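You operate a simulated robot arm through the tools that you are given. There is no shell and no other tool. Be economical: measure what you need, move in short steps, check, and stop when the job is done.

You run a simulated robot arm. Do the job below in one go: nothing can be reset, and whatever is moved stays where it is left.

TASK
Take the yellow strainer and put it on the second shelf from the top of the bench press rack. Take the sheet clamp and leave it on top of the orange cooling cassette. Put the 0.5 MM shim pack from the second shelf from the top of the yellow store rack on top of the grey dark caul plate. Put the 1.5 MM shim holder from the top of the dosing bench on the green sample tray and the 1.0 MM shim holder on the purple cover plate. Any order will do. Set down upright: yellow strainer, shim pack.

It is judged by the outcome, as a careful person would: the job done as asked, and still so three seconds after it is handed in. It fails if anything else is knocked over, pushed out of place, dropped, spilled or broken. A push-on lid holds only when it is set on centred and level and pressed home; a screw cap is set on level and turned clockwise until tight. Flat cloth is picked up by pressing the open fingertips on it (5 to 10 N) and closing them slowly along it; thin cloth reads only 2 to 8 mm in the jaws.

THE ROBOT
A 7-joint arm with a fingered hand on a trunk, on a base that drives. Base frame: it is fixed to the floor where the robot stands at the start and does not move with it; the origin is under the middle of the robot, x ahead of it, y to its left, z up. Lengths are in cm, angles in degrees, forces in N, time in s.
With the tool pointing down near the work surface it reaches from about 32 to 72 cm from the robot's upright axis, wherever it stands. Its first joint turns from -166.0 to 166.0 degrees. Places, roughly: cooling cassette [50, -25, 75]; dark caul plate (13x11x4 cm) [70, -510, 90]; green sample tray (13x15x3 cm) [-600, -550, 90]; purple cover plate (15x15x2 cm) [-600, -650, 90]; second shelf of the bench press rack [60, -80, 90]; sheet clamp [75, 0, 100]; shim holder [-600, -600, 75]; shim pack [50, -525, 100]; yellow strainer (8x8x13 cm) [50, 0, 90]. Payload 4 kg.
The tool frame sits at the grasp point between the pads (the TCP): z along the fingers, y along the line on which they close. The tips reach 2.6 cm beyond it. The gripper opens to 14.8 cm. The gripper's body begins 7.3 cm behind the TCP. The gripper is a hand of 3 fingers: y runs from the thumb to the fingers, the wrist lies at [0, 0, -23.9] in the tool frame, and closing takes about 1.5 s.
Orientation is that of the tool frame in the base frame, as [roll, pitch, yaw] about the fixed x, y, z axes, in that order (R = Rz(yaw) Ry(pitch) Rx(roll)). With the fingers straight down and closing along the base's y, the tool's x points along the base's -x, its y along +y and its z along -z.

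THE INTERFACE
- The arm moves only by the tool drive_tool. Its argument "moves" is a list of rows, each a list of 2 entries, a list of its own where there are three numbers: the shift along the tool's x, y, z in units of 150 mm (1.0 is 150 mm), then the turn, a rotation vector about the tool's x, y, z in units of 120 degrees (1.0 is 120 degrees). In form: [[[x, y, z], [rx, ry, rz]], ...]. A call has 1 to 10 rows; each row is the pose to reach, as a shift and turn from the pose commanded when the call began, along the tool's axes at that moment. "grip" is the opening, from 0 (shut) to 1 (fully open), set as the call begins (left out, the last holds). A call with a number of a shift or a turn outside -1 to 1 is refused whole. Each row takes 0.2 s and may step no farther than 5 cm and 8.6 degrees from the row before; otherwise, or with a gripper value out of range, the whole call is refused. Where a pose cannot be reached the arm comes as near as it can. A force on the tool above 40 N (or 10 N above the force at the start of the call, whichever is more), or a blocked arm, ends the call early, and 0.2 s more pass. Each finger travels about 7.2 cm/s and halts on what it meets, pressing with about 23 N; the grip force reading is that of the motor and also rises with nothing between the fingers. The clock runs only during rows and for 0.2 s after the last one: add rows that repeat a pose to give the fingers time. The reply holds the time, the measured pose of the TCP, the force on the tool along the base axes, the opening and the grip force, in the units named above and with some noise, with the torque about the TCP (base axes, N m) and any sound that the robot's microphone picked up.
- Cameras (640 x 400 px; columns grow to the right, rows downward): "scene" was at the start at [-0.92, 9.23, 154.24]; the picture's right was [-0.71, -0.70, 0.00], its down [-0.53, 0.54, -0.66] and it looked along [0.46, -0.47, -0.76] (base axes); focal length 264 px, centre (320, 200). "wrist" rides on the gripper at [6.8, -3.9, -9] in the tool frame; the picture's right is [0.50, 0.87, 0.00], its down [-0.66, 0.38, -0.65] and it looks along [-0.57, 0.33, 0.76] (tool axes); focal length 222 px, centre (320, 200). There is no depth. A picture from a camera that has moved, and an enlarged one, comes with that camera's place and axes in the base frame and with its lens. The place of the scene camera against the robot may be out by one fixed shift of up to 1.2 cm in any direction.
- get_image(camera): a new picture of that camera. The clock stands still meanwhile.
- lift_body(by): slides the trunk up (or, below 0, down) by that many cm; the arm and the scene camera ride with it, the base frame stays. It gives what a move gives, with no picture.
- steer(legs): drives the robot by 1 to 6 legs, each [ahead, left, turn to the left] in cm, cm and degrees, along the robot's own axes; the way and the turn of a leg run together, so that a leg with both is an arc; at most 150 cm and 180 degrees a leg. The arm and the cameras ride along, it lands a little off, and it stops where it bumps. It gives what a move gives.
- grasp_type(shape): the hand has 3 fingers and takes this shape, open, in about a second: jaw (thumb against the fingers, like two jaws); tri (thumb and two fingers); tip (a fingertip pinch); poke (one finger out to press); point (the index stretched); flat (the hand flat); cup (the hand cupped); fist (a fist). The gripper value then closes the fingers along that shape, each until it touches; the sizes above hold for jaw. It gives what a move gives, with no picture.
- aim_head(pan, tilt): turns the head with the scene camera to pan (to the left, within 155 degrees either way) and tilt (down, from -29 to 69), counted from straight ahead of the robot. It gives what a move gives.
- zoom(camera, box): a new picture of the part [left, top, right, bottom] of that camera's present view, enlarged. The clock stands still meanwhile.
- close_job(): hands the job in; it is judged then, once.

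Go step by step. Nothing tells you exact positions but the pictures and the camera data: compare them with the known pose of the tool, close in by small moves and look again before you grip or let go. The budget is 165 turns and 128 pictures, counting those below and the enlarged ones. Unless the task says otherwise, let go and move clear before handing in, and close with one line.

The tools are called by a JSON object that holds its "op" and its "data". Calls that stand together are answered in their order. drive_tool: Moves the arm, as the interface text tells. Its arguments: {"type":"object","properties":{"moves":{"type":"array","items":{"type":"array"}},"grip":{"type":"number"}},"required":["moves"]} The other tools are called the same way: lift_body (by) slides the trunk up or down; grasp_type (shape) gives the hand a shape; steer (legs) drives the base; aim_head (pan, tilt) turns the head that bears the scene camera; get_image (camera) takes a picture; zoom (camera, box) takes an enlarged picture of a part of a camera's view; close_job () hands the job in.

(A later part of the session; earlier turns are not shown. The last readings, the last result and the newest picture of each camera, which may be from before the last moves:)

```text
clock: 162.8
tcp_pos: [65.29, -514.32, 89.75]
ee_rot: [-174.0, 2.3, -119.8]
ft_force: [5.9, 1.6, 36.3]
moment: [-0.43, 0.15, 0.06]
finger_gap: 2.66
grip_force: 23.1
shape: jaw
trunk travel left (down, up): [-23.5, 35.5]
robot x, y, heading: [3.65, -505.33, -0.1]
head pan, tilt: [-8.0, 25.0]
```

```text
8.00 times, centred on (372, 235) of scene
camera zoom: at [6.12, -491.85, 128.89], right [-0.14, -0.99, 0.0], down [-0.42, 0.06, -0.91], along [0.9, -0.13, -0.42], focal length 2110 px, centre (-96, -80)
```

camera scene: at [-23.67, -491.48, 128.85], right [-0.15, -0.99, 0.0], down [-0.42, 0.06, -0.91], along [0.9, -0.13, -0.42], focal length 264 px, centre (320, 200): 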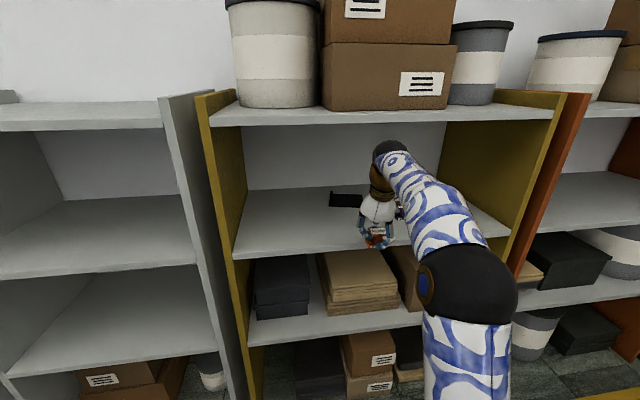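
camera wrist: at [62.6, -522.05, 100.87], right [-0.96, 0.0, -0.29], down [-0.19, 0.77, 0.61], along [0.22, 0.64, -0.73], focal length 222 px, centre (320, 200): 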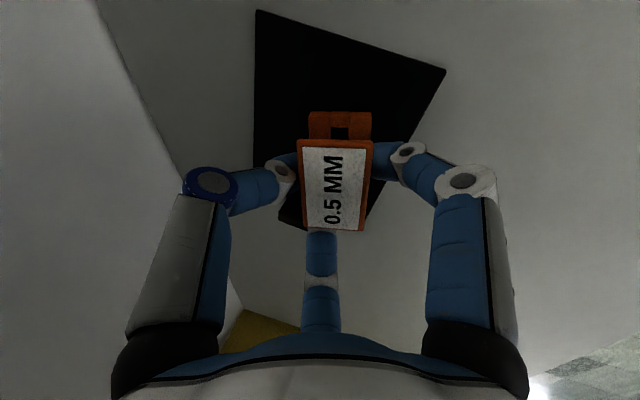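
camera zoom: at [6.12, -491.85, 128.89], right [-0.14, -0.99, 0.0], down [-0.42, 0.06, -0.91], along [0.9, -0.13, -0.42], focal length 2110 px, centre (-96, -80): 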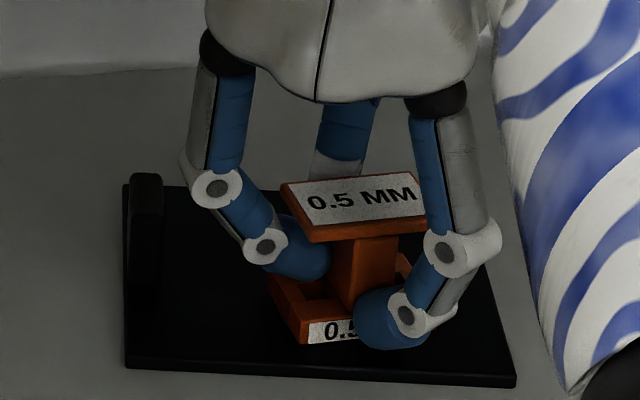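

It is on the plate. I ease up 3 mm and open.

{"op": "drive_tool", "data": {"moves": [[[-0.001, -0.002, -0.03], [0, 0, 0]], [[-0.001, -0.002, -0.03], [0, 0, 0]]]}}

{"op": "drive_tool", "data": {"moves": [[[0, 0, 0], [0, 0, 0]], [[0, 0, 0], [0, 0, 0]], [[0, 0, 0], [0, 0, 0]], [[0, 0, 0], [0, 0, 0]]], "grip": 0.5}}

{"op": "zoom", "data": {"camera": "scene", "box": [340, 210, 404, 260]}}

{"op": "get_image", "data": {"camera": "wrist"}}

```text
clock: 163.4
tcp_pos: [65.32, -514.35, 89.97]
ee_rot: [-174.4, 2.2, -119.8]
ft_force: [4.7, 3.3, 15.5]
moment: [-0.19, -0.07, 0.05]
finger_gap: 2.63
grip_force: 22.8
shape: jaw
trunk travel left (down, up): [-23.5, 35.5]
robot x, y, heading: [3.54, -505.66, 0.0]
head pan, tilt: [-8.0, 25.0]
```

```text
clock: 164.4
tcp_pos: [65.35, -514.49, 89.98]
ee_rot: [-174.4, 2.4, -119.8]
ft_force: [-0.1, -0.4, -0.6]
moment: [0.02, 0.02, 0.0]
finger_gap: 7.36
grip_force: 0.0
shape: jaw
trunk travel left (down, up): [-23.5, 35.5]
robot x, y, heading: [3.5, -505.23, -0.3]
head pan, tilt: [-8.0, 25.0]
```

```text
8.00 times, centred on (372, 235) of scene
camera zoom: at [6.34, -491.92, 128.85], right [-0.14, -0.99, 0.0], down [-0.42, 0.06, -0.91], along [0.9, -0.13, -0.42], focal length 2110 px, centre (-96, -80)
```

zoom: 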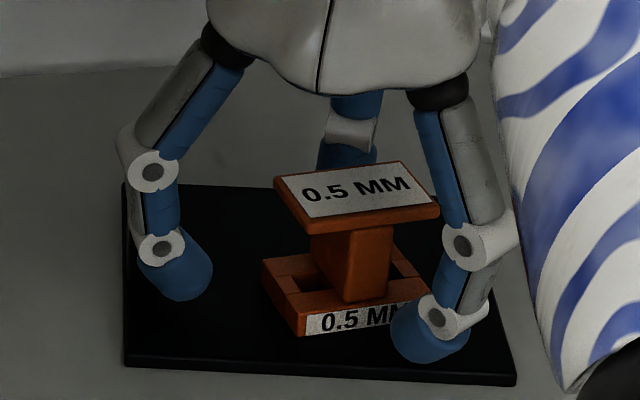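

```text
26 pictures are left
camera wrist: at [64.26, -522.05, 98.89], right [-0.99, 0.0, -0.1], down [-0.07, 0.77, 0.64], along [0.08, 0.64, -0.76], focal length 222 px, centre (320, 200)
```

wrist: 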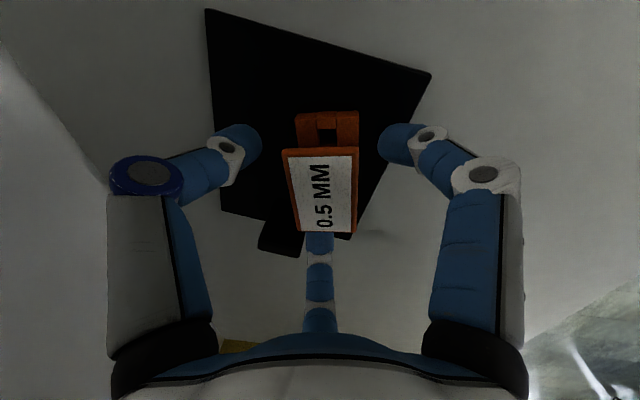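

The pack stands upright on the plate. To leave without touching it or the tab, I widen the hand in stages while easing right, so that it can withdraw with the pack passing between the fingers.

{"op": "drive_tool", "data": {"moves": [[[0.0735, -0.047, -0.038], [0, 0, 0]], [[0.0735, -0.047, -0.038], [0, 0, 0]]]}}

{"op": "drive_tool", "data": {"moves": [[[0, 0, 0], [0, 0, 0]], [[0, 0, 0], [0, 0, 0]], [[0.046, -0.026, 0.001], [0, 0, 0]], [[0.092, -0.053, 0.0017], [0, 0, 0]], [[0.092, -0.053, 0.0017], [0, 0, 0]]], "grip": 0.716}}

{"op": "drive_tool", "data": {"moves": [[[0, 0, 0], [0, 0, 0]], [[0, 0, 0], [0, 0, 0]], [[0.046, -0.026, 0.001], [0, 0, 0]], [[0.092, -0.053, 0.0017], [0, 0, 0]], [[0.092, -0.053, 0.0017], [0, 0, 0]]], "grip": 0.932}}

{"op": "get_image", "data": {"camera": "wrist"}}

```text
clock: 165.0
tcp_pos: [65.32, -515.7, 90.64]
ee_rot: [-174.3, 2.4, -119.9]
ft_force: [0.4, 0.6, -0.9]
moment: [0.0, 0.01, -0.03]
finger_gap: 7.33
grip_force: 0.2
shape: jaw
trunk travel left (down, up): [-23.5, 35.5]
robot x, y, heading: [3.49, -505.2, -0.2]
head pan, tilt: [-8.0, 25.0]
```

```text
clock: 166.2
tcp_pos: [65.41, -517.36, 90.47]
ee_rot: [-174.4, 2.3, -119.9]
ft_force: [-0.2, 0.3, 0.2]
moment: [-0.02, 0.01, 0.0]
finger_gap: 10.59
grip_force: 0.0
shape: jaw
trunk travel left (down, up): [-23.5, 35.5]
robot x, y, heading: [3.25, -505.57, -0.2]
head pan, tilt: [-8.0, 25.0]
```

```text
clock: 167.4
tcp_pos: [65.33, -518.93, 90.47]
ee_rot: [-174.3, 2.3, -120.0]
ft_force: [-0.2, -0.9, -1.3]
moment: [0.02, 0.04, -0.01]
finger_gap: 13.77
grip_force: 0.1
shape: jaw
trunk travel left (down, up): [-23.5, 35.5]
robot x, y, heading: [3.63, -505.49, -0.3]
head pan, tilt: [-8.0, 25.0]
```

```text
25 pictures are left
camera wrist: at [64.3, -526.54, 99.45], right [-0.99, 0.0, -0.1], down [-0.07, 0.77, 0.64], along [0.08, 0.64, -0.76], focal length 222 px, centre (320, 200)
```

wrist: 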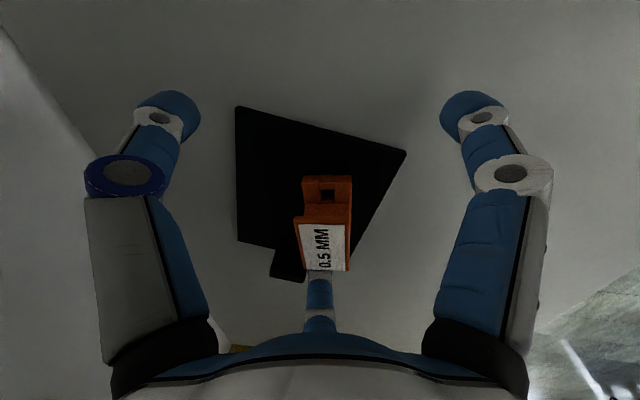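

The pack is clear of all fingers' paths. I back straight out.

{"op": "steer", "data": {"legs": [[-45, 0, 0]]}}

{"op": "zoom", "data": {"camera": "scene", "box": [240, 130, 432, 250]}}

```text
clock: 170.1
tcp_pos: [20.41, -518.71, 90.5]
ee_rot: [-174.3, 2.2, -119.6]
ft_force: [0.8, 0.4, -0.3]
moment: [0.01, -0.01, -0.02]
finger_gap: 13.78
grip_force: 0.2
shape: jaw
trunk travel left (down, up): [-23.5, 35.5]
robot x, y, heading: [-41.58, -505.16, 0.0]
head pan, tilt: [-8.0, 25.0]
```

```text
3.33 times, centred on (336, 190) of scene
camera zoom: at [-38.68, -491.88, 128.85], right [-0.14, -0.99, 0.0], down [-0.42, 0.06, -0.91], along [0.9, -0.12, -0.42], focal length 879 px, centre (267, 233)
```

zoom: 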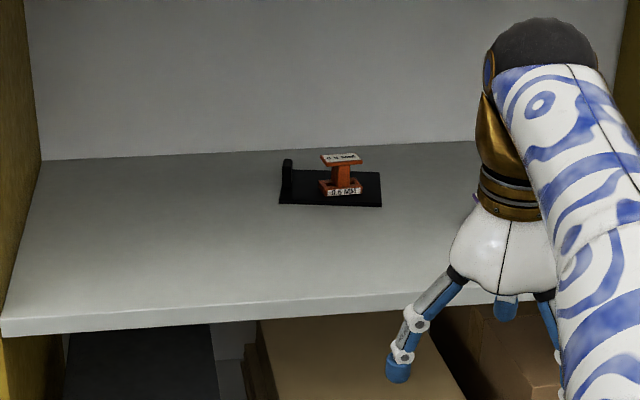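

Pack done. Next the dosing bench near (-600,-600), behind me. I retract the arm, back up, turn around and look.

{"op": "drive_tool", "data": {"moves": [[[0.1, 0.17, -0.2], [0, 0, 0]], [[0.2, 0.34, -0.4], [0, 0, 0]], [[0.3, 0.5, -0.6], [0, 0, 0]], [[0.4, 0.65, -0.75], [0, 0, 0]], [[0.467, 0.78, -0.9], [0, 0, 0]], [[0.467, 0.78, -0.9], [0, 0, 0]]], "grip": 0.45}}

{"op": "steer", "data": {"legs": [[-60, 0, 0], [0, 0, 180]]}}

{"op": "aim_head", "data": {"pan": 5, "tilt": 15}}

{"op": "get_image", "data": {"camera": "scene"}}

```text
clock: 171.5
tcp_pos: [5.57, -518.66, 102.65]
ee_rot: [-174.3, 2.3, -119.5]
ft_force: [0.1, 0.8, -0.5]
moment: [0.01, -0.02, 0.0]
finger_gap: 6.68
grip_force: 0.1
shape: jaw
trunk travel left (down, up): [-23.5, 35.5]
robot x, y, heading: [-41.43, -505.65, 0.0]
head pan, tilt: [-8.0, 25.0]
```

```text
clock: 182.3
tcp_pos: [-148.98, -492.09, 102.66]
ee_rot: [-174.4, 2.3, 60.6]
ft_force: [-0.6, 0.6, 0.2]
moment: [0.04, -0.01, -0.02]
finger_gap: 6.7
grip_force: 0.0
shape: jaw
trunk travel left (down, up): [-23.5, 35.5]
robot x, y, heading: [-102.02, -505.4, -179.9]
head pan, tilt: [-8.0, 25.0]
```

```text
clock: 183.1
tcp_pos: [-149.03, -492.13, 102.6]
ee_rot: [-174.2, 2.2, 60.7]
ft_force: [0.6, -0.4, 0.2]
moment: [-0.02, -0.02, 0.01]
finger_gap: 6.69
grip_force: 0.0
shape: jaw
trunk travel left (down, up): [-23.5, 35.5]
robot x, y, heading: [-101.91, -505.22, -179.7]
head pan, tilt: [5.0, 15.0]
```

```text
23 pictures are left
camera scene: at [-105.5, -521.5, 130.47], right [-0.09, 1.0, 0.0], down [0.26, 0.02, -0.97], along [-0.96, -0.09, -0.26], focal length 264 px, centre (320, 200)
```

scene: 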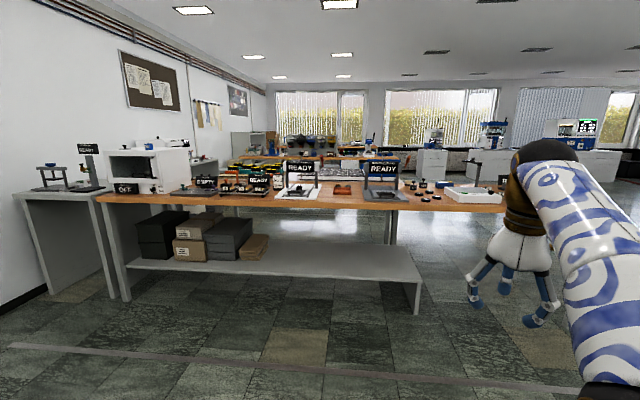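

A table stands between me and the dosing bench. I look to the right to find the way round.

{"op": "aim_head", "data": {"pan": -40, "tilt": 15}}

{"op": "get_image", "data": {"camera": "scene"}}

```text
clock: 184.2
tcp_pos: [-148.91, -492.08, 102.75]
ee_rot: [-174.3, 2.3, 60.6]
ft_force: [0.6, 1.0, 0.6]
moment: [0.02, -0.01, -0.02]
finger_gap: 6.69
grip_force: 0.0
shape: jaw
trunk travel left (down, up): [-23.5, 35.5]
robot x, y, heading: [-101.77, -505.25, -179.6]
head pan, tilt: [-40.0, 15.0]
```

```text
22 pictures are left
camera scene: at [-103.4, -514.68, 130.48], right [0.64, 0.77, 0.0], down [0.2, -0.17, -0.97], along [-0.74, 0.62, -0.26], focal length 264 px, centre (320, 200)
```

scene: 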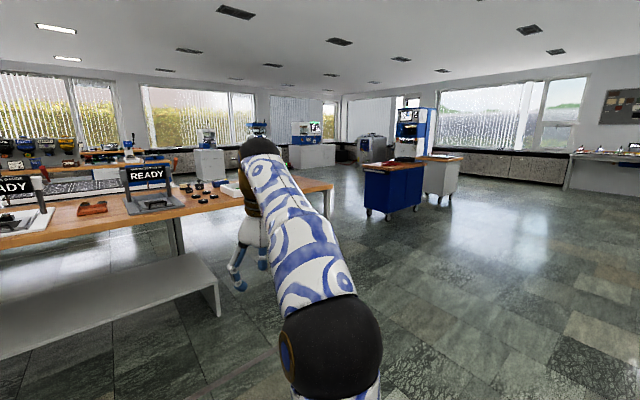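

The table ends near y≈-363 and a cart stands near y≈-175, so I pass at y≈-290.

{"op": "steer", "data": {"legs": [[0, -108, 0], [0, -108, 0], [120, 0, 0], [120, 0, 0], [115, 0, 0]]}}

{"op": "aim_head", "data": {"pan": 50, "tilt": 20}}

{"op": "get_image", "data": {"camera": "scene"}}

```text
clock: 211.8
tcp_pos: [-507.32, -274.01, 102.6]
ee_rot: [-174.3, 2.3, 59.2]
ft_force: [-0.4, -0.5, -0.8]
moment: [0.0, 0.01, 0.02]
finger_gap: 6.68
grip_force: 0.0
shape: jaw
trunk travel left (down, up): [-23.5, 35.5]
robot x, y, heading: [-460.6, -288.06, 179.0]
head pan, tilt: [-40.0, 15.0]
```

```text
clock: 213.4
tcp_pos: [-507.26, -273.82, 102.6]
ee_rot: [-174.3, 2.3, 59.1]
ft_force: [0.4, -0.2, -0.4]
moment: [-0.03, 0.05, -0.01]
finger_gap: 6.69
grip_force: 0.1
shape: jaw
trunk travel left (down, up): [-23.5, 35.5]
robot x, y, heading: [-460.48, -288.2, 179.0]
head pan, tilt: [50.0, 20.0]
```

```text
21 pictures are left
camera scene: at [-461.35, -310.72, 129.66], right [-0.75, 0.66, 0.0], down [0.23, 0.26, -0.94], along [-0.62, -0.71, -0.34], focal length 264 px, centre (320, 200)
```

scene: 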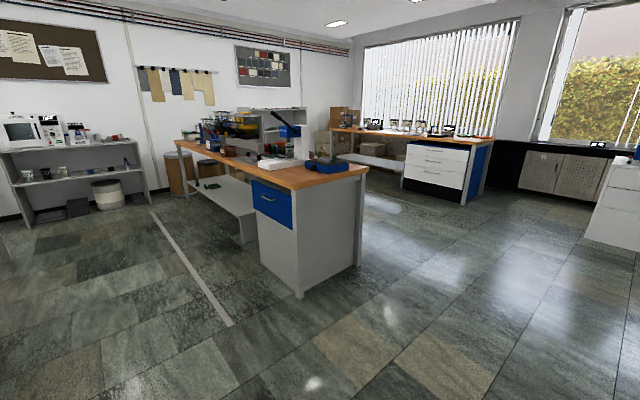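

The dosing bench runs along y from about -436, front edge x≈-548. I drive alongside to y≈-590 and look at its top.

{"op": "steer", "data": {"legs": [[0, 148, 0], [0, 150, 1]]}}

{"op": "aim_head", "data": {"pan": 0, "tilt": 35}}

{"op": "get_image", "data": {"camera": "scene"}}

```text
clock: 227.8
tcp_pos: [-511.87, -573.75, 102.61]
ee_rot: [-174.2, 2.3, 60.1]
ft_force: [0.2, -1.0, 0.1]
moment: [0.02, 0.0, 0.0]
finger_gap: 6.72
grip_force: 0.0
shape: jaw
trunk travel left (down, up): [-23.5, 35.5]
robot x, y, heading: [-464.82, -587.22, 180.1]
head pan, tilt: [50.0, 20.0]
```

```text
clock: 229.0
tcp_pos: [-511.79, -573.75, 102.61]
ee_rot: [-174.3, 2.3, 60.1]
ft_force: [0.5, -0.4, 0.2]
moment: [-0.02, -0.02, 0.02]
finger_gap: 6.73
grip_force: 0.1
shape: jaw
trunk travel left (down, up): [-23.5, 35.5]
robot x, y, heading: [-465.19, -587.52, 179.7]
head pan, tilt: [0.0, 35.0]
```

```text
20 pictures are left
camera scene: at [-468.18, -602.68, 127.28], right [0.0, 1.0, 0.0], down [0.57, 0.0, -0.82], along [-0.82, 0.0, -0.57], focal length 264 px, centre (320, 200)
```

scene: 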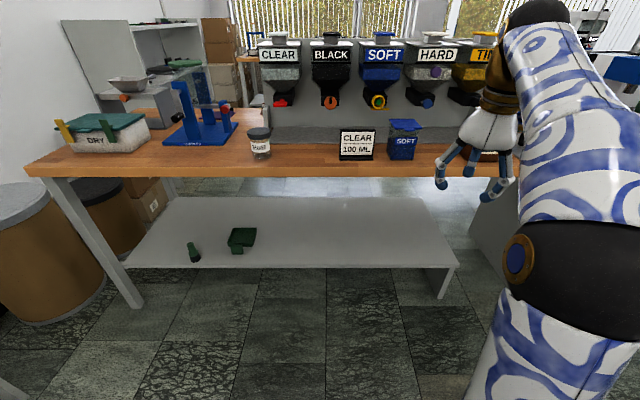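

I see the dosing bench; the arm hides the part near y≈-550. I zoom on what is visible.

{"op": "zoom", "data": {"camera": "scene", "box": [30, 60, 286, 220]}}

{"op": "steer", "data": {"legs": [[0, -50, 0]]}}

{"op": "aim_head", "data": {"pan": 5, "tilt": 32}}

{"op": "get_image", "data": {"camera": "scene"}}

```text
2.50 times, centred on (158, 140) of scene
camera zoom: at [-468.18, -602.68, 127.28], right [0.0, 1.0, 0.0], down [0.57, 0.0, -0.82], along [-0.82, 0.0, -0.57], focal length 659 px, centre (725, 350)
```

zoom: 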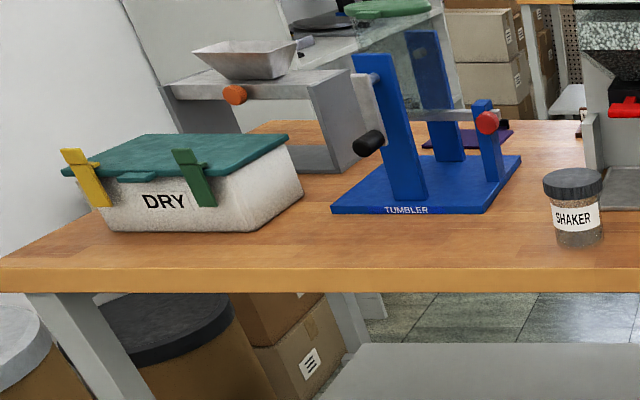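

```text
clock: 232.0
tcp_pos: [-512.23, -523.03, 102.69]
ee_rot: [-174.2, 2.3, 61.0]
ft_force: [-0.7, -0.8, 0.3]
moment: [0.02, 0.01, 0.0]
finger_gap: 6.7
grip_force: 0.0
shape: jaw
trunk travel left (down, up): [-23.5, 35.5]
robot x, y, heading: [-465.42, -535.75, -179.3]
head pan, tilt: [0.0, 35.0]
```

```text
clock: 232.7
tcp_pos: [-512.28, -523.12, 102.55]
ee_rot: [-174.3, 2.3, 60.9]
ft_force: [0.1, 0.3, -0.5]
moment: [0.02, 0.03, 0.03]
finger_gap: 6.7
grip_force: 0.0
shape: jaw
trunk travel left (down, up): [-23.5, 35.5]
robot x, y, heading: [-465.3, -535.44, -179.5]
head pan, tilt: [5.0, 32.0]
```

```text
18 pictures are left
camera scene: at [-468.31, -552.23, 127.74], right [-0.1, 1.0, 0.0], down [0.53, 0.05, -0.85], along [-0.84, -0.08, -0.53], focal length 264 px, centre (320, 200)
```

scene: 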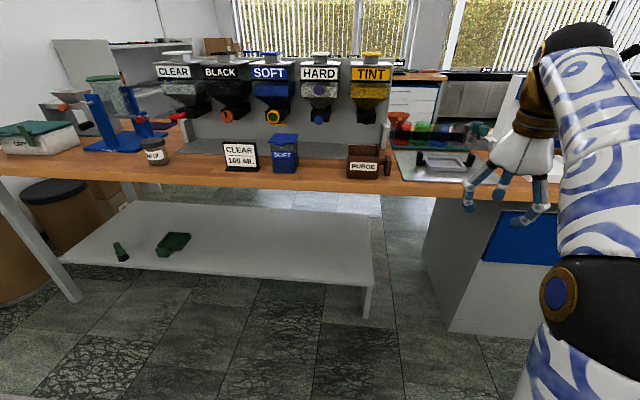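

The purple plate lies behind the tumbler, at the far side of this bench, so the trays and holders are on its back side. I drive around the bench's end to the other aisle.

{"op": "steer", "data": {"legs": [[0, -80, 0], [0, -78, 0], [135, 0, 0], [135, 0, 0], [0, 0, 180], [0, -150, 0]]}}

{"op": "aim_head", "data": {"pan": -20, "tilt": 30}}

{"op": "get_image", "data": {"camera": "scene"}}

```text
clock: 267.8
tcp_pos: [-694.7, -541.91, 102.7]
ee_rot: [-174.4, 2.3, -121.4]
ft_force: [0.2, -0.2, 0.3]
moment: [0.0, 0.01, -0.02]
finger_gap: 6.69
grip_force: 0.0
shape: jaw
trunk travel left (down, up): [-23.5, 35.5]
robot x, y, heading: [-741.29, -527.15, -1.8]
head pan, tilt: [5.0, 32.0]
```

```text
clock: 268.6
tcp_pos: [-694.69, -541.96, 102.59]
ee_rot: [-174.4, 2.4, -121.4]
ft_force: [0.4, 0.2, -0.3]
moment: [-0.05, -0.02, 0.0]
finger_gap: 6.7
grip_force: 0.1
shape: jaw
trunk travel left (down, up): [-23.5, 35.5]
robot x, y, heading: [-741.39, -526.86, -1.7]
head pan, tilt: [-20.0, 30.0]
```

```text
17 pictures are left
camera scene: at [-738.77, -515.54, 128.06], right [-0.37, -0.93, 0.0], down [-0.46, 0.18, -0.87], along [0.8, -0.32, -0.5], focal length 264 px, centre (320, 200)
```

scene: 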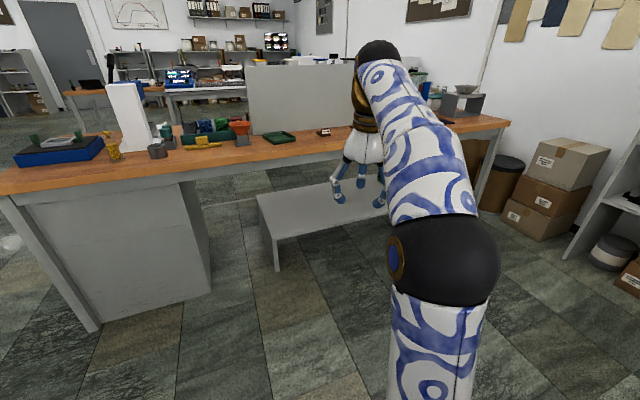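

The green tray is at about (-596,-548) with a holder to its right. I move right and closer.

{"op": "steer", "data": {"legs": [[20, -60, 1.7]]}}

{"op": "aim_head", "data": {"pan": 0, "tilt": 30}}

{"op": "get_image", "data": {"camera": "scene"}}

```text
clock: 272.2
tcp_pos: [-675.44, -602.25, 102.64]
ee_rot: [-174.3, 2.3, -119.7]
ft_force: [0.4, 0.3, 0.0]
moment: [0.0, 0.05, 0.0]
finger_gap: 6.72
grip_force: 0.0
shape: jaw
trunk travel left (down, up): [-23.5, 35.5]
robot x, y, heading: [-722.71, -589.08, 0.3]
head pan, tilt: [-20.0, 30.0]
```

```text
clock: 273.1
tcp_pos: [-675.54, -602.24, 102.69]
ee_rot: [-174.3, 2.3, -119.7]
ft_force: [0.7, 0.1, 1.1]
moment: [-0.03, 0.0, 0.03]
finger_gap: 6.7
grip_force: 0.1
shape: jaw
trunk travel left (down, up): [-23.5, 35.5]
robot x, y, heading: [-722.22, -588.79, -0.2]
head pan, tilt: [0.0, 30.0]
```

```text
16 pictures are left
camera scene: at [-719.81, -574.08, 128.06], right [0.0, -1.0, 0.0], down [-0.5, 0.0, -0.87], along [0.87, 0.0, -0.5], focal length 264 px, centre (320, 200)
```

scene: 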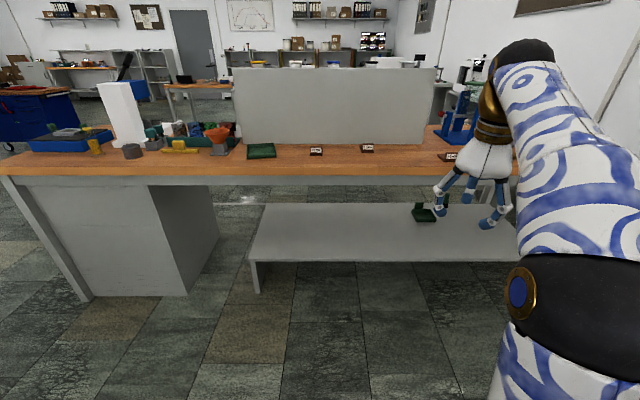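

{"op": "zoom", "data": {"camera": "scene", "box": [236, 125, 396, 185]}}

{"op": "zoom", "data": {"camera": "scene", "box": [350, 135, 478, 183]}}

```text
4.00 times, centred on (316, 155) of scene
camera zoom: at [-719.81, -574.08, 128.06], right [0.0, -1.0, 0.0], down [-0.5, 0.0, -0.87], along [0.87, 0.0, -0.5], focal length 1055 px, centre (336, 380)
```

zoom: 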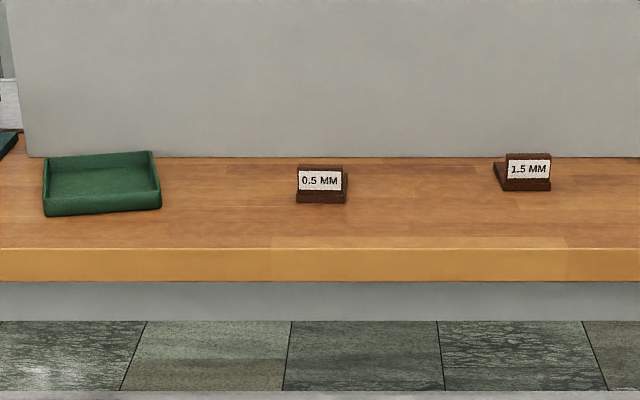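

```text
5.00 times, centred on (414, 159) of scene
camera zoom: at [-719.81, -574.08, 128.06], right [0.0, -1.0, 0.0], down [-0.5, 0.0, -0.87], along [0.87, 0.0, -0.5], focal length 1318 px, centre (-150, 405)
```

zoom: 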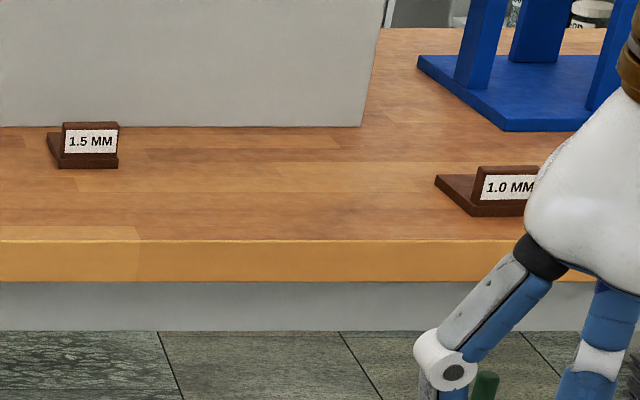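

Labels read: 0.5, 1.5 and 1.0 MM. The 1.5 holder is at about (-599,-596.6), the 1.0 holder at about (-611,-631). I roll the hand for a front/back pinch on the label plate and drive up.

{"op": "drive_tool", "data": {"moves": [[[0, 0, 0], [0, 0, 0.0625]], [[0, 0, 0], [0, 0, 0.125]], [[0, 0, 0], [0, 0, 0.1875]], [[0, 0, 0], [0, 0, 0.25]], [[0, 0, 0], [0, 0, 0.25]]], "grip": 0.4}}

{"op": "steer", "data": {"legs": [[67, 5.6, 0]]}}

{"op": "aim_head", "data": {"pan": 0, "tilt": 40}}

{"op": "get_image", "data": {"camera": "scene"}}

```text
clock: 274.3
tcp_pos: [-675.48, -602.2, 102.58]
ee_rot: [-176.2, 4.8, -149.8]
ft_force: [0.5, 1.0, -0.3]
moment: [0.02, 0.03, 0.01]
finger_gap: 5.95
grip_force: 0.1
shape: jaw
trunk travel left (down, up): [-23.5, 35.5]
robot x, y, heading: [-722.55, -589.1, 0.3]
head pan, tilt: [0.0, 30.0]
```

```text
clock: 277.9
tcp_pos: [-609.44, -597.79, 102.63]
ee_rot: [-176.1, 4.9, -150.5]
ft_force: [0.7, -0.1, 0.0]
moment: [-0.01, 0.02, -0.01]
finger_gap: 5.96
grip_force: 0.1
shape: jaw
trunk travel left (down, up): [-23.5, 35.5]
robot x, y, heading: [-656.23, -583.59, -0.8]
head pan, tilt: [0.0, 30.0]
```

```text
clock: 278.7
tcp_pos: [-609.49, -597.58, 102.69]
ee_rot: [-176.2, 4.8, -150.5]
ft_force: [-0.1, 0.2, -0.4]
moment: [0.02, 0.03, -0.01]
finger_gap: 5.94
grip_force: 0.0
shape: jaw
trunk travel left (down, up): [-23.5, 35.5]
robot x, y, heading: [-656.17, -583.71, -0.8]
head pan, tilt: [0.0, 40.0]
```

```text
13 pictures are left
camera scene: at [-653.93, -568.87, 126.53], right [-0.01, -1.0, 0.0], down [-0.64, 0.01, -0.77], along [0.77, -0.01, -0.64], focal length 264 px, centre (320, 200)
```

scene: 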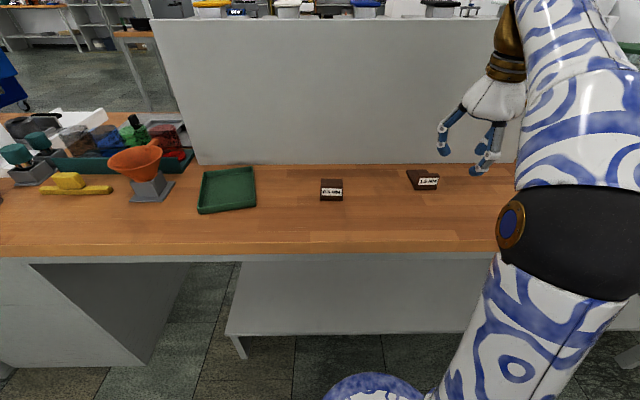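

I move the hand over the 1.5 MM holder's label plate and look from the wrist.

{"op": "drive_tool", "data": {"moves": [[[-0.2, -0.1, 0.1], [0, 0, 0]], [[-0.4, -0.2, 0.25], [0, 0, 0]], [[-0.528, -0.264, 0.42], [0, 0, 0]], [[-0.528, -0.264, 0.571], [0, 0, 0]], [[-0.528, -0.264, 0.571], [0, 0, 0]]]}}

{"op": "get_image", "data": {"camera": "wrist"}}

```text
clock: 279.9
tcp_pos: [-599.71, -597.4, 95.06]
ee_rot: [-176.2, 4.8, -150.6]
ft_force: [0.9, -0.8, 0.2]
moment: [0.0, -0.01, -0.02]
finger_gap: 5.95
grip_force: 0.0
shape: jaw
trunk travel left (down, up): [-23.5, 35.5]
robot x, y, heading: [-656.69, -583.39, -0.8]
head pan, tilt: [0.0, 40.0]
```

```text
12 pictures are left
camera wrist: at [-604.83, -604.05, 103.57], right [-0.85, 0.51, -0.1], down [0.32, 0.66, 0.68], along [0.41, 0.55, -0.73], focal length 222 px, centre (320, 200)
```

wrist: 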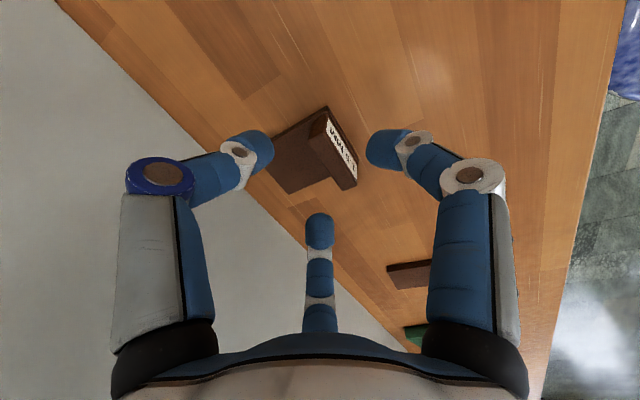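

The label plate's centre is at about (-599.6,-596.6). I lower astride it.

{"op": "drive_tool", "data": {"moves": [[[-0.026, 0.046, -0.001], [0, 0, 0]], [[-0.01, 0.055, 0.17], [0, 0, 0]], [[0.003, 0.07, 0.35], [0, 0, 0]], [[0.003, 0.07, 0.35], [0, 0, 0]]]}}

{"op": "get_image", "data": {"camera": "wrist"}}

```text
clock: 280.9
tcp_pos: [-599.68, -596.6, 89.79]
ee_rot: [-176.3, 4.9, -150.5]
ft_force: [-0.4, 0.0, -0.6]
moment: [0.03, 0.02, -0.02]
finger_gap: 5.97
grip_force: 0.1
shape: jaw
trunk travel left (down, up): [-23.5, 35.5]
robot x, y, heading: [-656.13, -583.46, -1.0]
head pan, tilt: [0.0, 40.0]
```

```text
11 pictures are left
camera wrist: at [-604.72, -603.19, 98.26], right [-0.85, 0.51, -0.1], down [0.32, 0.66, 0.68], along [0.41, 0.55, -0.73], focal length 222 px, centre (320, 200)
```

wrist: 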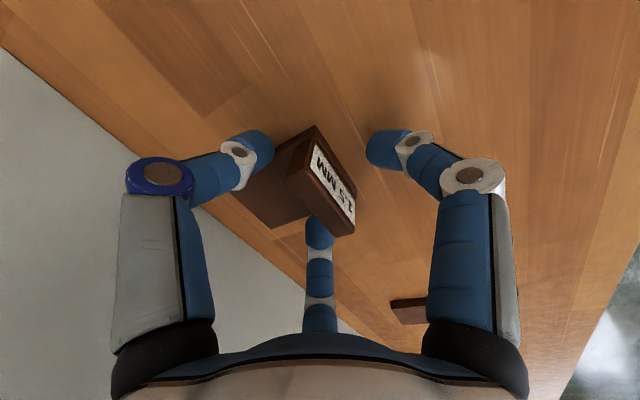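

Well straddled. I lower 4 mm more and close.

{"op": "drive_tool", "data": {"moves": [[[0.002, 0.002, 0.027], [0, 0, 0]], [[0.002, 0.002, 0.027], [0, 0, 0]]]}}

{"op": "drive_tool", "data": {"moves": [[[0, 0, 0], [0, 0, 0]], [[0, 0, 0], [0, 0, 0]], [[0, 0, 0], [0, 0, 0]], [[0, 0, 0], [0, 0, 0]], [[0, 0, 0], [0, 0, 0]], [[0, 0, 0], [0, 0, 0]], [[0, 0, 0], [0, 0, 0]]], "grip": 0}}

{"op": "drive_tool", "data": {"moves": [[[-0.006, -0.004, -0.066], [0, 0, 0]], [[-0.011, -0.009, -0.133], [0, 0, 0]], [[-0.017, -0.013, -0.2], [0, 0, 0]], [[-0.028, -0.022, -0.33], [0, 0, 0]], [[-0.028, -0.022, -0.33], [0, 0, 0]]]}}

{"op": "get_image", "data": {"camera": "wrist"}}

```text
clock: 281.5
tcp_pos: [-599.74, -596.69, 89.38]
ee_rot: [-176.3, 5.0, -150.6]
ft_force: [0.3, 0.9, 8.3]
moment: [0.22, -0.16, 0.05]
finger_gap: 6.01
grip_force: 0.1
shape: jaw
trunk travel left (down, up): [-23.5, 35.5]
robot x, y, heading: [-656.26, -583.87, -0.7]
head pan, tilt: [0.0, 40.0]
```

```text
clock: 283.1
tcp_pos: [-599.76, -596.65, 89.47]
ee_rot: [-176.1, 4.9, -150.5]
ft_force: [4.0, -7.2, 25.5]
moment: [-0.45, 0.2, 0.11]
finger_gap: 1.34
grip_force: 23.5
shape: jaw
trunk travel left (down, up): [-23.5, 35.5]
robot x, y, heading: [-656.41, -583.55, -0.6]
head pan, tilt: [0.0, 40.0]
```

```text
clock: 284.3
tcp_pos: [-599.82, -596.37, 94.28]
ee_rot: [-176.2, 4.8, -150.4]
ft_force: [-0.3, -0.1, -1.1]
moment: [-0.01, 0.01, 0.01]
finger_gap: 1.14
grip_force: 23.0
shape: jaw
trunk travel left (down, up): [-23.5, 35.5]
robot x, y, heading: [-656.33, -583.4, -0.9]
head pan, tilt: [0.0, 40.0]
```

```text
10 pictures are left
camera wrist: at [-604.8, -603.05, 102.83], right [-0.85, 0.51, -0.1], down [0.32, 0.66, 0.68], along [0.41, 0.55, -0.73], focal length 222 px, centre (320, 200)
```

wrist: 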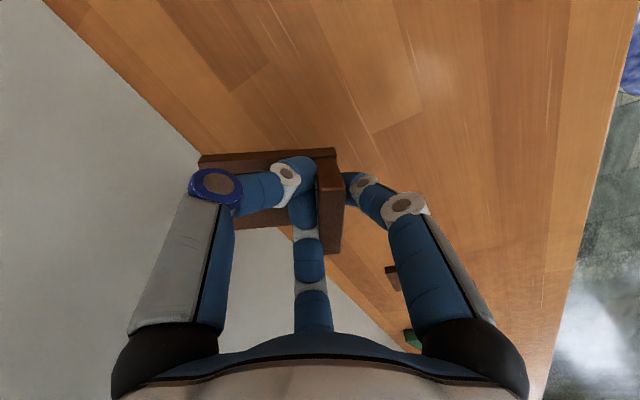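

The 1.5 MM holder is held. I raise it and carry it left to the green tray at about (-600.5,-546.5).

{"op": "drive_tool", "data": {"moves": [[[-0.011, -0.009, -0.133], [0, 0, 0]], [[-0.023, -0.018, -0.266], [0, 0, 0]], [[-0.034, -0.027, -0.4], [0, 0, 0]], [[-0.034, -0.027, -0.4], [0, 0, 0]]]}}

{"op": "steer", "data": {"legs": [[-4, 50, 0.8]]}}

{"op": "get_image", "data": {"camera": "scene"}}

```text
clock: 285.3
tcp_pos: [-599.89, -596.58, 100.14]
ee_rot: [-176.3, 4.8, -150.5]
ft_force: [0.2, -0.1, 0.0]
moment: [-0.02, -0.03, 0.02]
finger_gap: 1.13
grip_force: 23.1
shape: jaw
trunk travel left (down, up): [-23.5, 35.5]
robot x, y, heading: [-656.43, -583.68, -0.7]
head pan, tilt: [0.0, 40.0]
```

```text
clock: 288.2
tcp_pos: [-603.4, -545.52, 100.2]
ee_rot: [-176.2, 4.7, -149.5]
ft_force: [0.2, 0.1, -0.2]
moment: [-0.04, 0.0, -0.03]
finger_gap: 1.11
grip_force: 23.1
shape: jaw
trunk travel left (down, up): [-23.5, 35.5]
robot x, y, heading: [-660.07, -533.96, -0.0]
head pan, tilt: [0.0, 40.0]
```

```text
9 pictures are left
camera scene: at [-657.98, -518.91, 126.52], right [0.0, -1.0, 0.0], down [-0.64, 0.0, -0.77], along [0.77, 0.0, -0.64], focal length 264 px, centre (320, 200)
```

scene: 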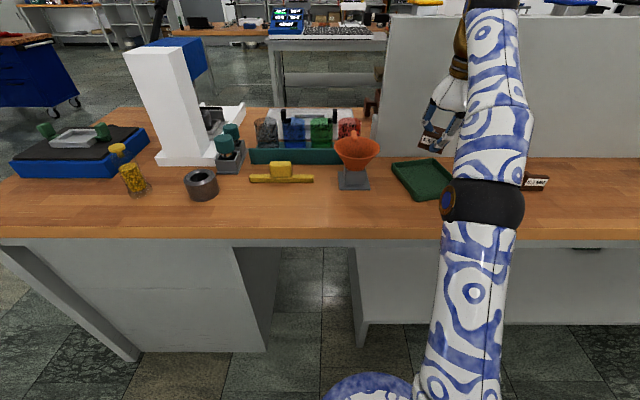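

{"op": "zoom", "data": {"camera": "scene", "box": [380, 80, 508, 210]}}

```text
3.08 times, centred on (444, 145) of scene
camera zoom: at [-657.98, -518.91, 126.52], right [0.0, -1.0, 0.0], down [-0.64, 0.0, -0.77], along [0.77, 0.0, -0.64], focal length 811 px, centre (-62, 369)
```

zoom: 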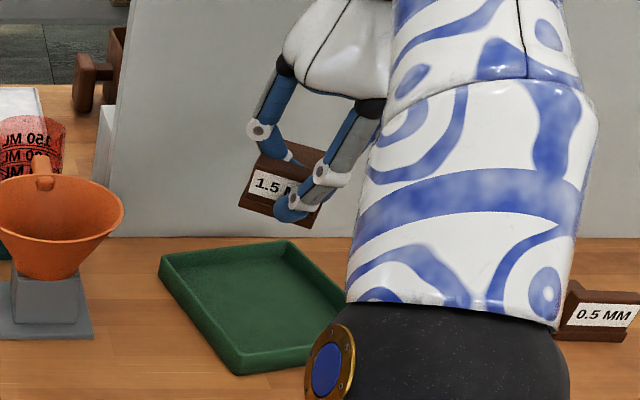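

The holder hangs rolled about 15°; I level it, centre it over the tray and lower.

{"op": "drive_tool", "data": {"moves": [[[0.107, -0.062, -0.005], [0.054, 0.03, -0.0065]], [[0.215, -0.124, -0.01], [0.108, 0.061, -0.013]], [[0.235, -0.108, 0.23], [0.108, 0.061, -0.013]], [[0.256, -0.091, 0.44], [0.108, 0.061, -0.013]], [[0.256, -0.091, 0.44], [0.108, 0.061, -0.013]]]}}

{"op": "zoom", "data": {"camera": "scene", "box": [380, 110, 508, 220]}}

```text
clock: 289.4
tcp_pos: [-605.27, -548.81, 93.42]
ee_rot: [-163.2, -2.7, -149.3]
ft_force: [0.2, -0.1, 0.2]
moment: [0.03, 0.01, 0.02]
finger_gap: 1.09
grip_force: 23.7
shape: jaw
trunk travel left (down, up): [-23.5, 35.5]
robot x, y, heading: [-660.3, -534.07, 0.3]
head pan, tilt: [0.0, 40.0]
```

```text
3.64 times, centred on (444, 165) of scene
camera zoom: at [-657.98, -518.9, 126.52], right [0.0, -1.0, 0.0], down [-0.64, 0.0, -0.77], along [0.77, 0.0, -0.64], focal length 959 px, centre (-131, 327)
```

zoom: 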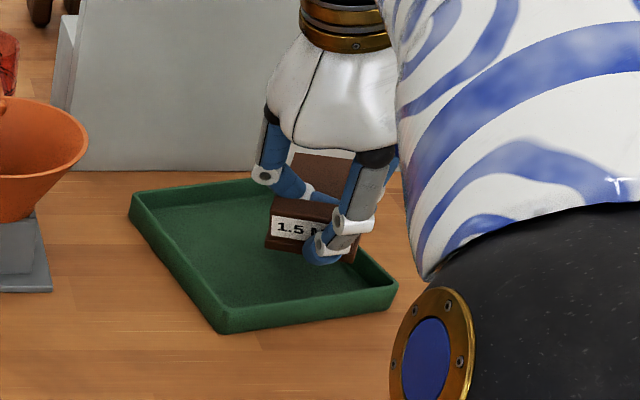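

{"op": "drive_tool", "data": {"moves": [[[-0.118, 0.065, -0.025], [0, 0, 0]], [[-0.122, 0.089, 0.055], [0, 0, 0]], [[-0.125, 0.107, 0.115], [0, 0, 0]], [[-0.125, 0.107, 0.115], [0, 0, 0]]]}}

{"op": "drive_tool", "data": {"moves": [[[-0.001, 0.008, 0.026], [0, 0, 0]], [[-0.001, 0.008, 0.026], [0, 0, 0]]]}}

{"op": "drive_tool", "data": {"moves": [[[-0.001, 0.008, 0.026], [0, 0, 0]], [[-0.001, 0.008, 0.026], [0, 0, 0]]]}}

{"op": "drive_tool", "data": {"moves": [[[-0.001, 0.008, 0.026], [0, 0, 0]], [[-0.001, 0.008, 0.026], [0, 0, 0]]]}}

```text
clock: 290.4
tcp_pos: [-604.35, -546.96, 91.2]
ee_rot: [-163.2, -2.6, -149.3]
ft_force: [0.2, 0.4, -0.8]
moment: [0.03, 0.01, -0.01]
finger_gap: 1.1
grip_force: 23.0
shape: jaw
trunk travel left (down, up): [-23.5, 35.5]
robot x, y, heading: [-660.31, -533.68, 0.5]
head pan, tilt: [0.0, 40.0]
```

```text
clock: 291.0
tcp_pos: [-604.29, -546.92, 90.92]
ee_rot: [-163.2, -2.7, -149.1]
ft_force: [0.2, -0.2, -0.2]
moment: [0.01, 0.02, 0.02]
finger_gap: 1.11
grip_force: 22.7
shape: jaw
trunk travel left (down, up): [-23.5, 35.5]
robot x, y, heading: [-659.78, -533.62, 0.0]
head pan, tilt: [0.0, 40.0]
```

```text
clock: 291.6
tcp_pos: [-604.29, -547.1, 90.43]
ee_rot: [-163.2, -2.6, -149.3]
ft_force: [-1.3, -2.6, 8.0]
moment: [0.18, -0.13, 0.0]
finger_gap: 1.09
grip_force: 23.1
shape: jaw
trunk travel left (down, up): [-23.5, 35.5]
robot x, y, heading: [-660.25, -533.57, 0.1]
head pan, tilt: [0.0, 40.0]
```

```text
clock: 292.2
tcp_pos: [-604.33, -547.09, 90.13]
ee_rot: [-163.1, -2.5, -149.2]
ft_force: [1.9, -2.5, 22.6]
moment: [0.25, -0.23, -0.02]
finger_gap: 1.13
grip_force: 22.5
shape: jaw
trunk travel left (down, up): [-23.5, 35.5]
robot x, y, heading: [-659.78, -533.53, 0.1]
head pan, tilt: [0.0, 40.0]
```

Touchdown in the tray. I ease up, open and lift away.

{"op": "drive_tool", "data": {"moves": [[[0.001, -0.006, -0.02], [0, 0, 0]], [[0.001, -0.006, -0.02], [0, 0, 0]]]}}

{"op": "drive_tool", "data": {"moves": [[[0, 0, 0], [0, 0, 0]], [[0, 0, 0], [0, 0, 0]], [[0, 0, 0], [0, 0, 0]], [[0, 0, 0], [0, 0, 0]]], "grip": 0.36}}

{"op": "drive_tool", "data": {"moves": [[[0.005, -0.029, -0.096], [0, 0, 0]], [[0.015, -0.09, -0.3], [0, 0, 0]], [[0.03, -0.18, -0.6], [0, 0, 0]], [[0.04, -0.24, -0.8], [0, 0, 0]], [[0.04, -0.24, -0.8], [0, 0, 0]]]}}

{"op": "zoom", "data": {"camera": "scene", "box": [380, 110, 508, 220]}}

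```text
clock: 292.8
tcp_pos: [-604.37, -546.99, 90.18]
ee_rot: [-163.3, -2.7, -149.2]
ft_force: [-0.3, -0.1, 4.7]
moment: [0.13, -0.07, 0.02]
finger_gap: 1.12
grip_force: 22.7
shape: jaw
trunk travel left (down, up): [-23.5, 35.5]
robot x, y, heading: [-659.75, -533.98, 0.3]
head pan, tilt: [0.0, 40.0]
```

```text
clock: 293.8
tcp_pos: [-604.33, -546.92, 90.31]
ee_rot: [-163.2, -2.6, -149.2]
ft_force: [3.5, -0.5, 9.0]
moment: [0.08, -0.04, 0.04]
finger_gap: 4.99
grip_force: 0.1
shape: jaw
trunk travel left (down, up): [-23.5, 35.5]
robot x, y, heading: [-659.94, -533.39, 0.3]
head pan, tilt: [0.0, 40.0]
```

```text
clock: 295.0
tcp_pos: [-604.33, -547.09, 102.83]
ee_rot: [-163.2, -2.7, -149.2]
ft_force: [0.5, 0.4, -0.5]
moment: [-0.05, 0.01, 0.04]
finger_gap: 5.33
grip_force: 0.1
shape: jaw
trunk travel left (down, up): [-23.5, 35.5]
robot x, y, heading: [-660.18, -533.84, -0.1]
head pan, tilt: [0.0, 40.0]
```

```text
3.64 times, centred on (444, 165) of scene
camera zoom: at [-657.97, -518.9, 126.52], right [0.0, -1.0, 0.0], down [-0.64, 0.0, -0.77], along [0.77, 0.0, -0.64], focal length 959 px, centre (-131, 327)
```

zoom: 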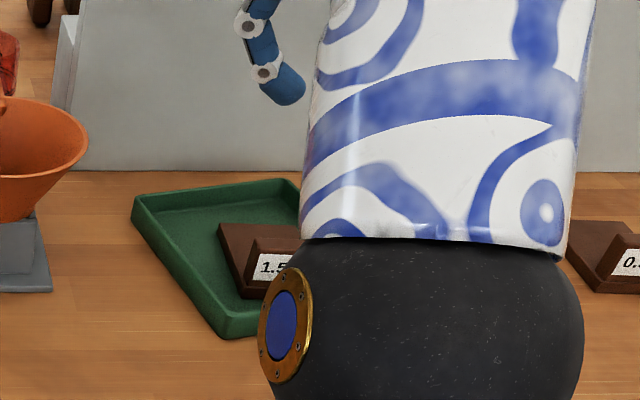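

The 1.5 MM holder sits in the green tray. Now I straighten the hand and drive to the 1.0 MM holder near (-612,-631.5).

{"op": "drive_tool", "data": {"moves": [[[0, 0, 0], [-0.0535, -0.031, 0.0068]], [[0, 0, 0], [-0.107, -0.0625, 0.0136]], [[0, 0, 0], [-0.107, -0.0625, 0.0136]]], "grip": 0.4}}

{"op": "steer", "data": {"legs": [[-8, -84.4, 0]]}}

{"op": "get_image", "data": {"camera": "wrist"}}

```text
clock: 295.8
tcp_pos: [-603.94, -546.11, 99.68]
ee_rot: [-176.2, 5.0, -149.6]
ft_force: [-0.4, -0.1, -0.1]
moment: [-0.01, 0.02, -0.01]
finger_gap: 5.9
grip_force: 0.1
shape: jaw
out of reach, approached as far as the arm can: row 1, 2, 3
trunk travel left (down, up): [-23.5, 35.5]
robot x, y, heading: [-660.3, -533.72, -0.0]
head pan, tilt: [0.0, 40.0]
```

```text
clock: 300.3
tcp_pos: [-612.46, -631.44, 99.66]
ee_rot: [-176.1, 5.0, -150.3]
ft_force: [0.3, -0.9, -0.3]
moment: [0.01, -0.01, -0.03]
finger_gap: 5.91
grip_force: 0.0
shape: jaw
trunk travel left (down, up): [-23.5, 35.5]
robot x, y, heading: [-668.04, -618.43, -0.5]
head pan, tilt: [0.0, 40.0]
```

```text
5 pictures are left
camera wrist: at [-617.46, -638.01, 108.23], right [-0.86, 0.51, -0.1], down [0.31, 0.66, 0.68], along [0.41, 0.55, -0.72], focal length 222 px, centre (320, 200)
```

wrist: 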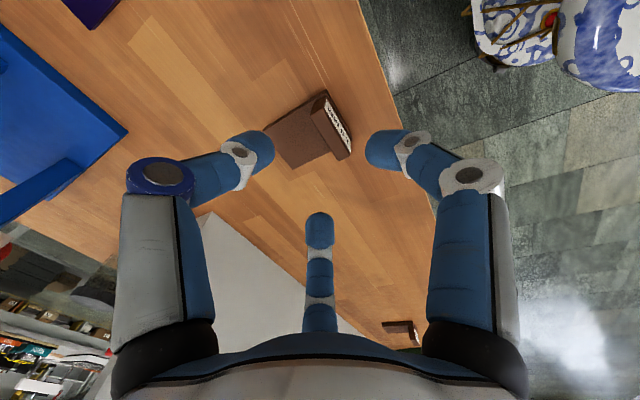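

The plate is centred at about (-612.7,-630.3). I lower astride it and close.

{"op": "drive_tool", "data": {"moves": [[[-0.033, 0.07, 0.0], [0, 0, 0]], [[-0.01, 0.085, 0.26], [0, 0, 0]], [[0.01, 0.1, 0.5], [0, 0, 0]], [[0.025, 0.113, 0.654], [0, 0, 0]], [[0.025, 0.113, 0.654], [0, 0, 0]]]}}

{"op": "drive_tool", "data": {"moves": [[[0, 0, 0], [0, 0, 0]], [[0, 0, 0], [0, 0, 0]], [[0, 0, 0], [0, 0, 0]], [[0, 0, 0], [0, 0, 0]], [[0, 0, 0], [0, 0, 0]], [[0, 0, 0], [0, 0, 0]], [[0, 0, 0], [0, 0, 0]]], "grip": 0}}

{"op": "drive_tool", "data": {"moves": [[[-0.006, -0.004, -0.066], [0, 0, 0]], [[-0.011, -0.009, -0.133], [0, 0, 0]], [[-0.023, -0.018, -0.266], [0, 0, 0]], [[-0.04, -0.03, -0.466], [0, 0, 0]], [[-0.04, -0.03, -0.466], [0, 0, 0]]]}}

```text
clock: 301.5
tcp_pos: [-612.55, -630.35, 89.69]
ee_rot: [-176.2, 4.9, -150.4]
ft_force: [-0.2, -0.1, -0.3]
moment: [0.02, 0.03, 0.01]
finger_gap: 5.92
grip_force: 0.1
shape: jaw
trunk travel left (down, up): [-23.5, 35.5]
robot x, y, heading: [-668.41, -618.26, -0.6]
head pan, tilt: [0.0, 40.0]
```

```text
clock: 303.1
tcp_pos: [-612.45, -630.31, 89.73]
ee_rot: [-176.1, 5.1, -150.3]
ft_force: [-0.1, -0.4, -0.2]
moment: [-0.01, 0.0, 0.0]
finger_gap: 1.16
grip_force: 22.8
shape: jaw
trunk travel left (down, up): [-23.5, 35.5]
robot x, y, heading: [-668.11, -618.02, -0.7]
head pan, tilt: [0.0, 40.0]
```

```text
clock: 304.3
tcp_pos: [-612.66, -630.43, 97.05]
ee_rot: [-176.1, 5.1, -150.3]
ft_force: [-0.3, 0.3, 1.1]
moment: [-0.03, 0.0, -0.02]
finger_gap: 1.17
grip_force: 22.8
shape: jaw
trunk travel left (down, up): [-23.5, 35.5]
robot x, y, heading: [-667.85, -617.72, -0.7]
head pan, tilt: [0.0, 40.0]
```

Held without disturbance. I look for the purple plate.

{"op": "aim_head", "data": {"pan": -45, "tilt": 35}}

{"op": "get_image", "data": {"camera": "scene"}}

```text
clock: 305.4
tcp_pos: [-612.6, -630.48, 97.08]
ee_rot: [-176.1, 5.0, -150.4]
ft_force: [-0.1, 0.4, 0.0]
moment: [0.05, -0.01, 0.0]
finger_gap: 1.15
grip_force: 22.7
shape: jaw
trunk travel left (down, up): [-23.5, 35.5]
robot x, y, heading: [-668.19, -618.19, -0.5]
head pan, tilt: [-45.0, 35.0]
```

```text
4 pictures are left
camera scene: at [-668.25, -609.61, 127.28], right [-0.71, -0.7, 0.0], down [-0.4, 0.41, -0.82], along [0.57, -0.59, -0.57], focal length 264 px, centre (320, 200)
```

scene: 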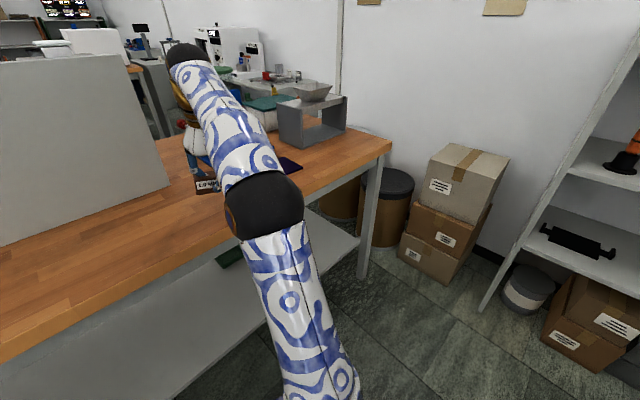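

The plate spans about x -610…-595, y -661…-647, centre ≈(-602.5,-654). I carry the holder there.

{"op": "steer", "data": {"legs": [[7.4, -23.5, 0.5]]}}

{"op": "get_image", "data": {"camera": "wrist"}}

```text
clock: 307.2
tcp_pos: [-605.24, -653.24, 96.99]
ee_rot: [-176.1, 5.0, -149.9]
ft_force: [1.2, -0.3, 0.5]
moment: [-0.01, 0.03, -0.01]
finger_gap: 1.12
grip_force: 23.0
shape: jaw
trunk travel left (down, up): [-23.5, 35.5]
robot x, y, heading: [-660.9, -641.43, -0.2]
head pan, tilt: [-45.0, 35.0]
```

```text
3 pictures are left
camera wrist: at [-610.21, -659.89, 105.47], right [-0.86, 0.5, -0.1], down [0.31, 0.67, 0.68], along [0.41, 0.55, -0.72], focal length 222 px, centre (320, 200)
```

wrist: 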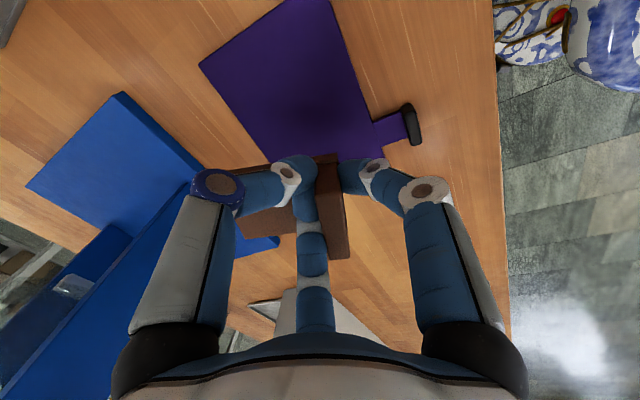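

The plate (with a black tab at its near edge) is centred at about (-603.3,-654.5). I shift slightly, level the holder as before and lower to just above it.

{"op": "drive_tool", "data": {"moves": [[[0.047, -0.042, -0.001], [0.054, 0.03, -0.0065]], [[0.0945, -0.0845, -0.002], [0.108, 0.061, -0.013]], [[0.106, -0.075, 0.13], [0.108, 0.061, -0.013]], [[0.115, -0.068, 0.24], [0.108, 0.061, -0.013]], [[0.115, -0.068, 0.24], [0.108, 0.061, -0.013]]]}}

{"op": "get_image", "data": {"camera": "wrist"}}

```text
clock: 308.4
tcp_pos: [-605.69, -654.95, 93.35]
ee_rot: [-163.0, -2.5, -149.6]
ft_force: [0.0, -0.2, -0.1]
moment: [0.03, 0.03, -0.02]
finger_gap: 1.13
grip_force: 22.9
shape: jaw
trunk travel left (down, up): [-23.5, 35.5]
robot x, y, heading: [-661.0, -641.53, -0.2]
head pan, tilt: [-45.0, 35.0]
```

```text
2 pictures are left
camera wrist: at [-610.77, -659.17, 103.21], right [-0.86, 0.46, -0.23], down [0.31, 0.82, 0.49], along [0.41, 0.35, -0.84], focal length 222 px, centre (320, 200)
```

wrist: 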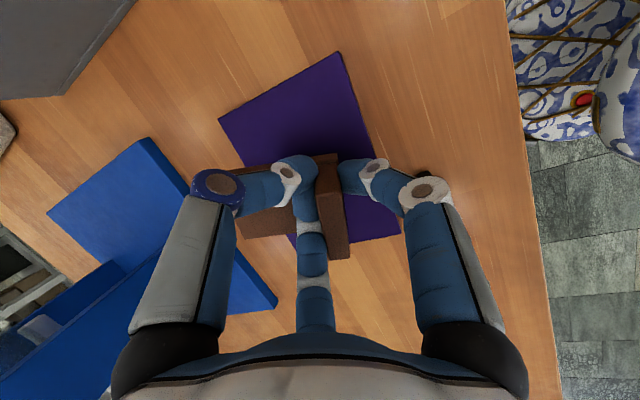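

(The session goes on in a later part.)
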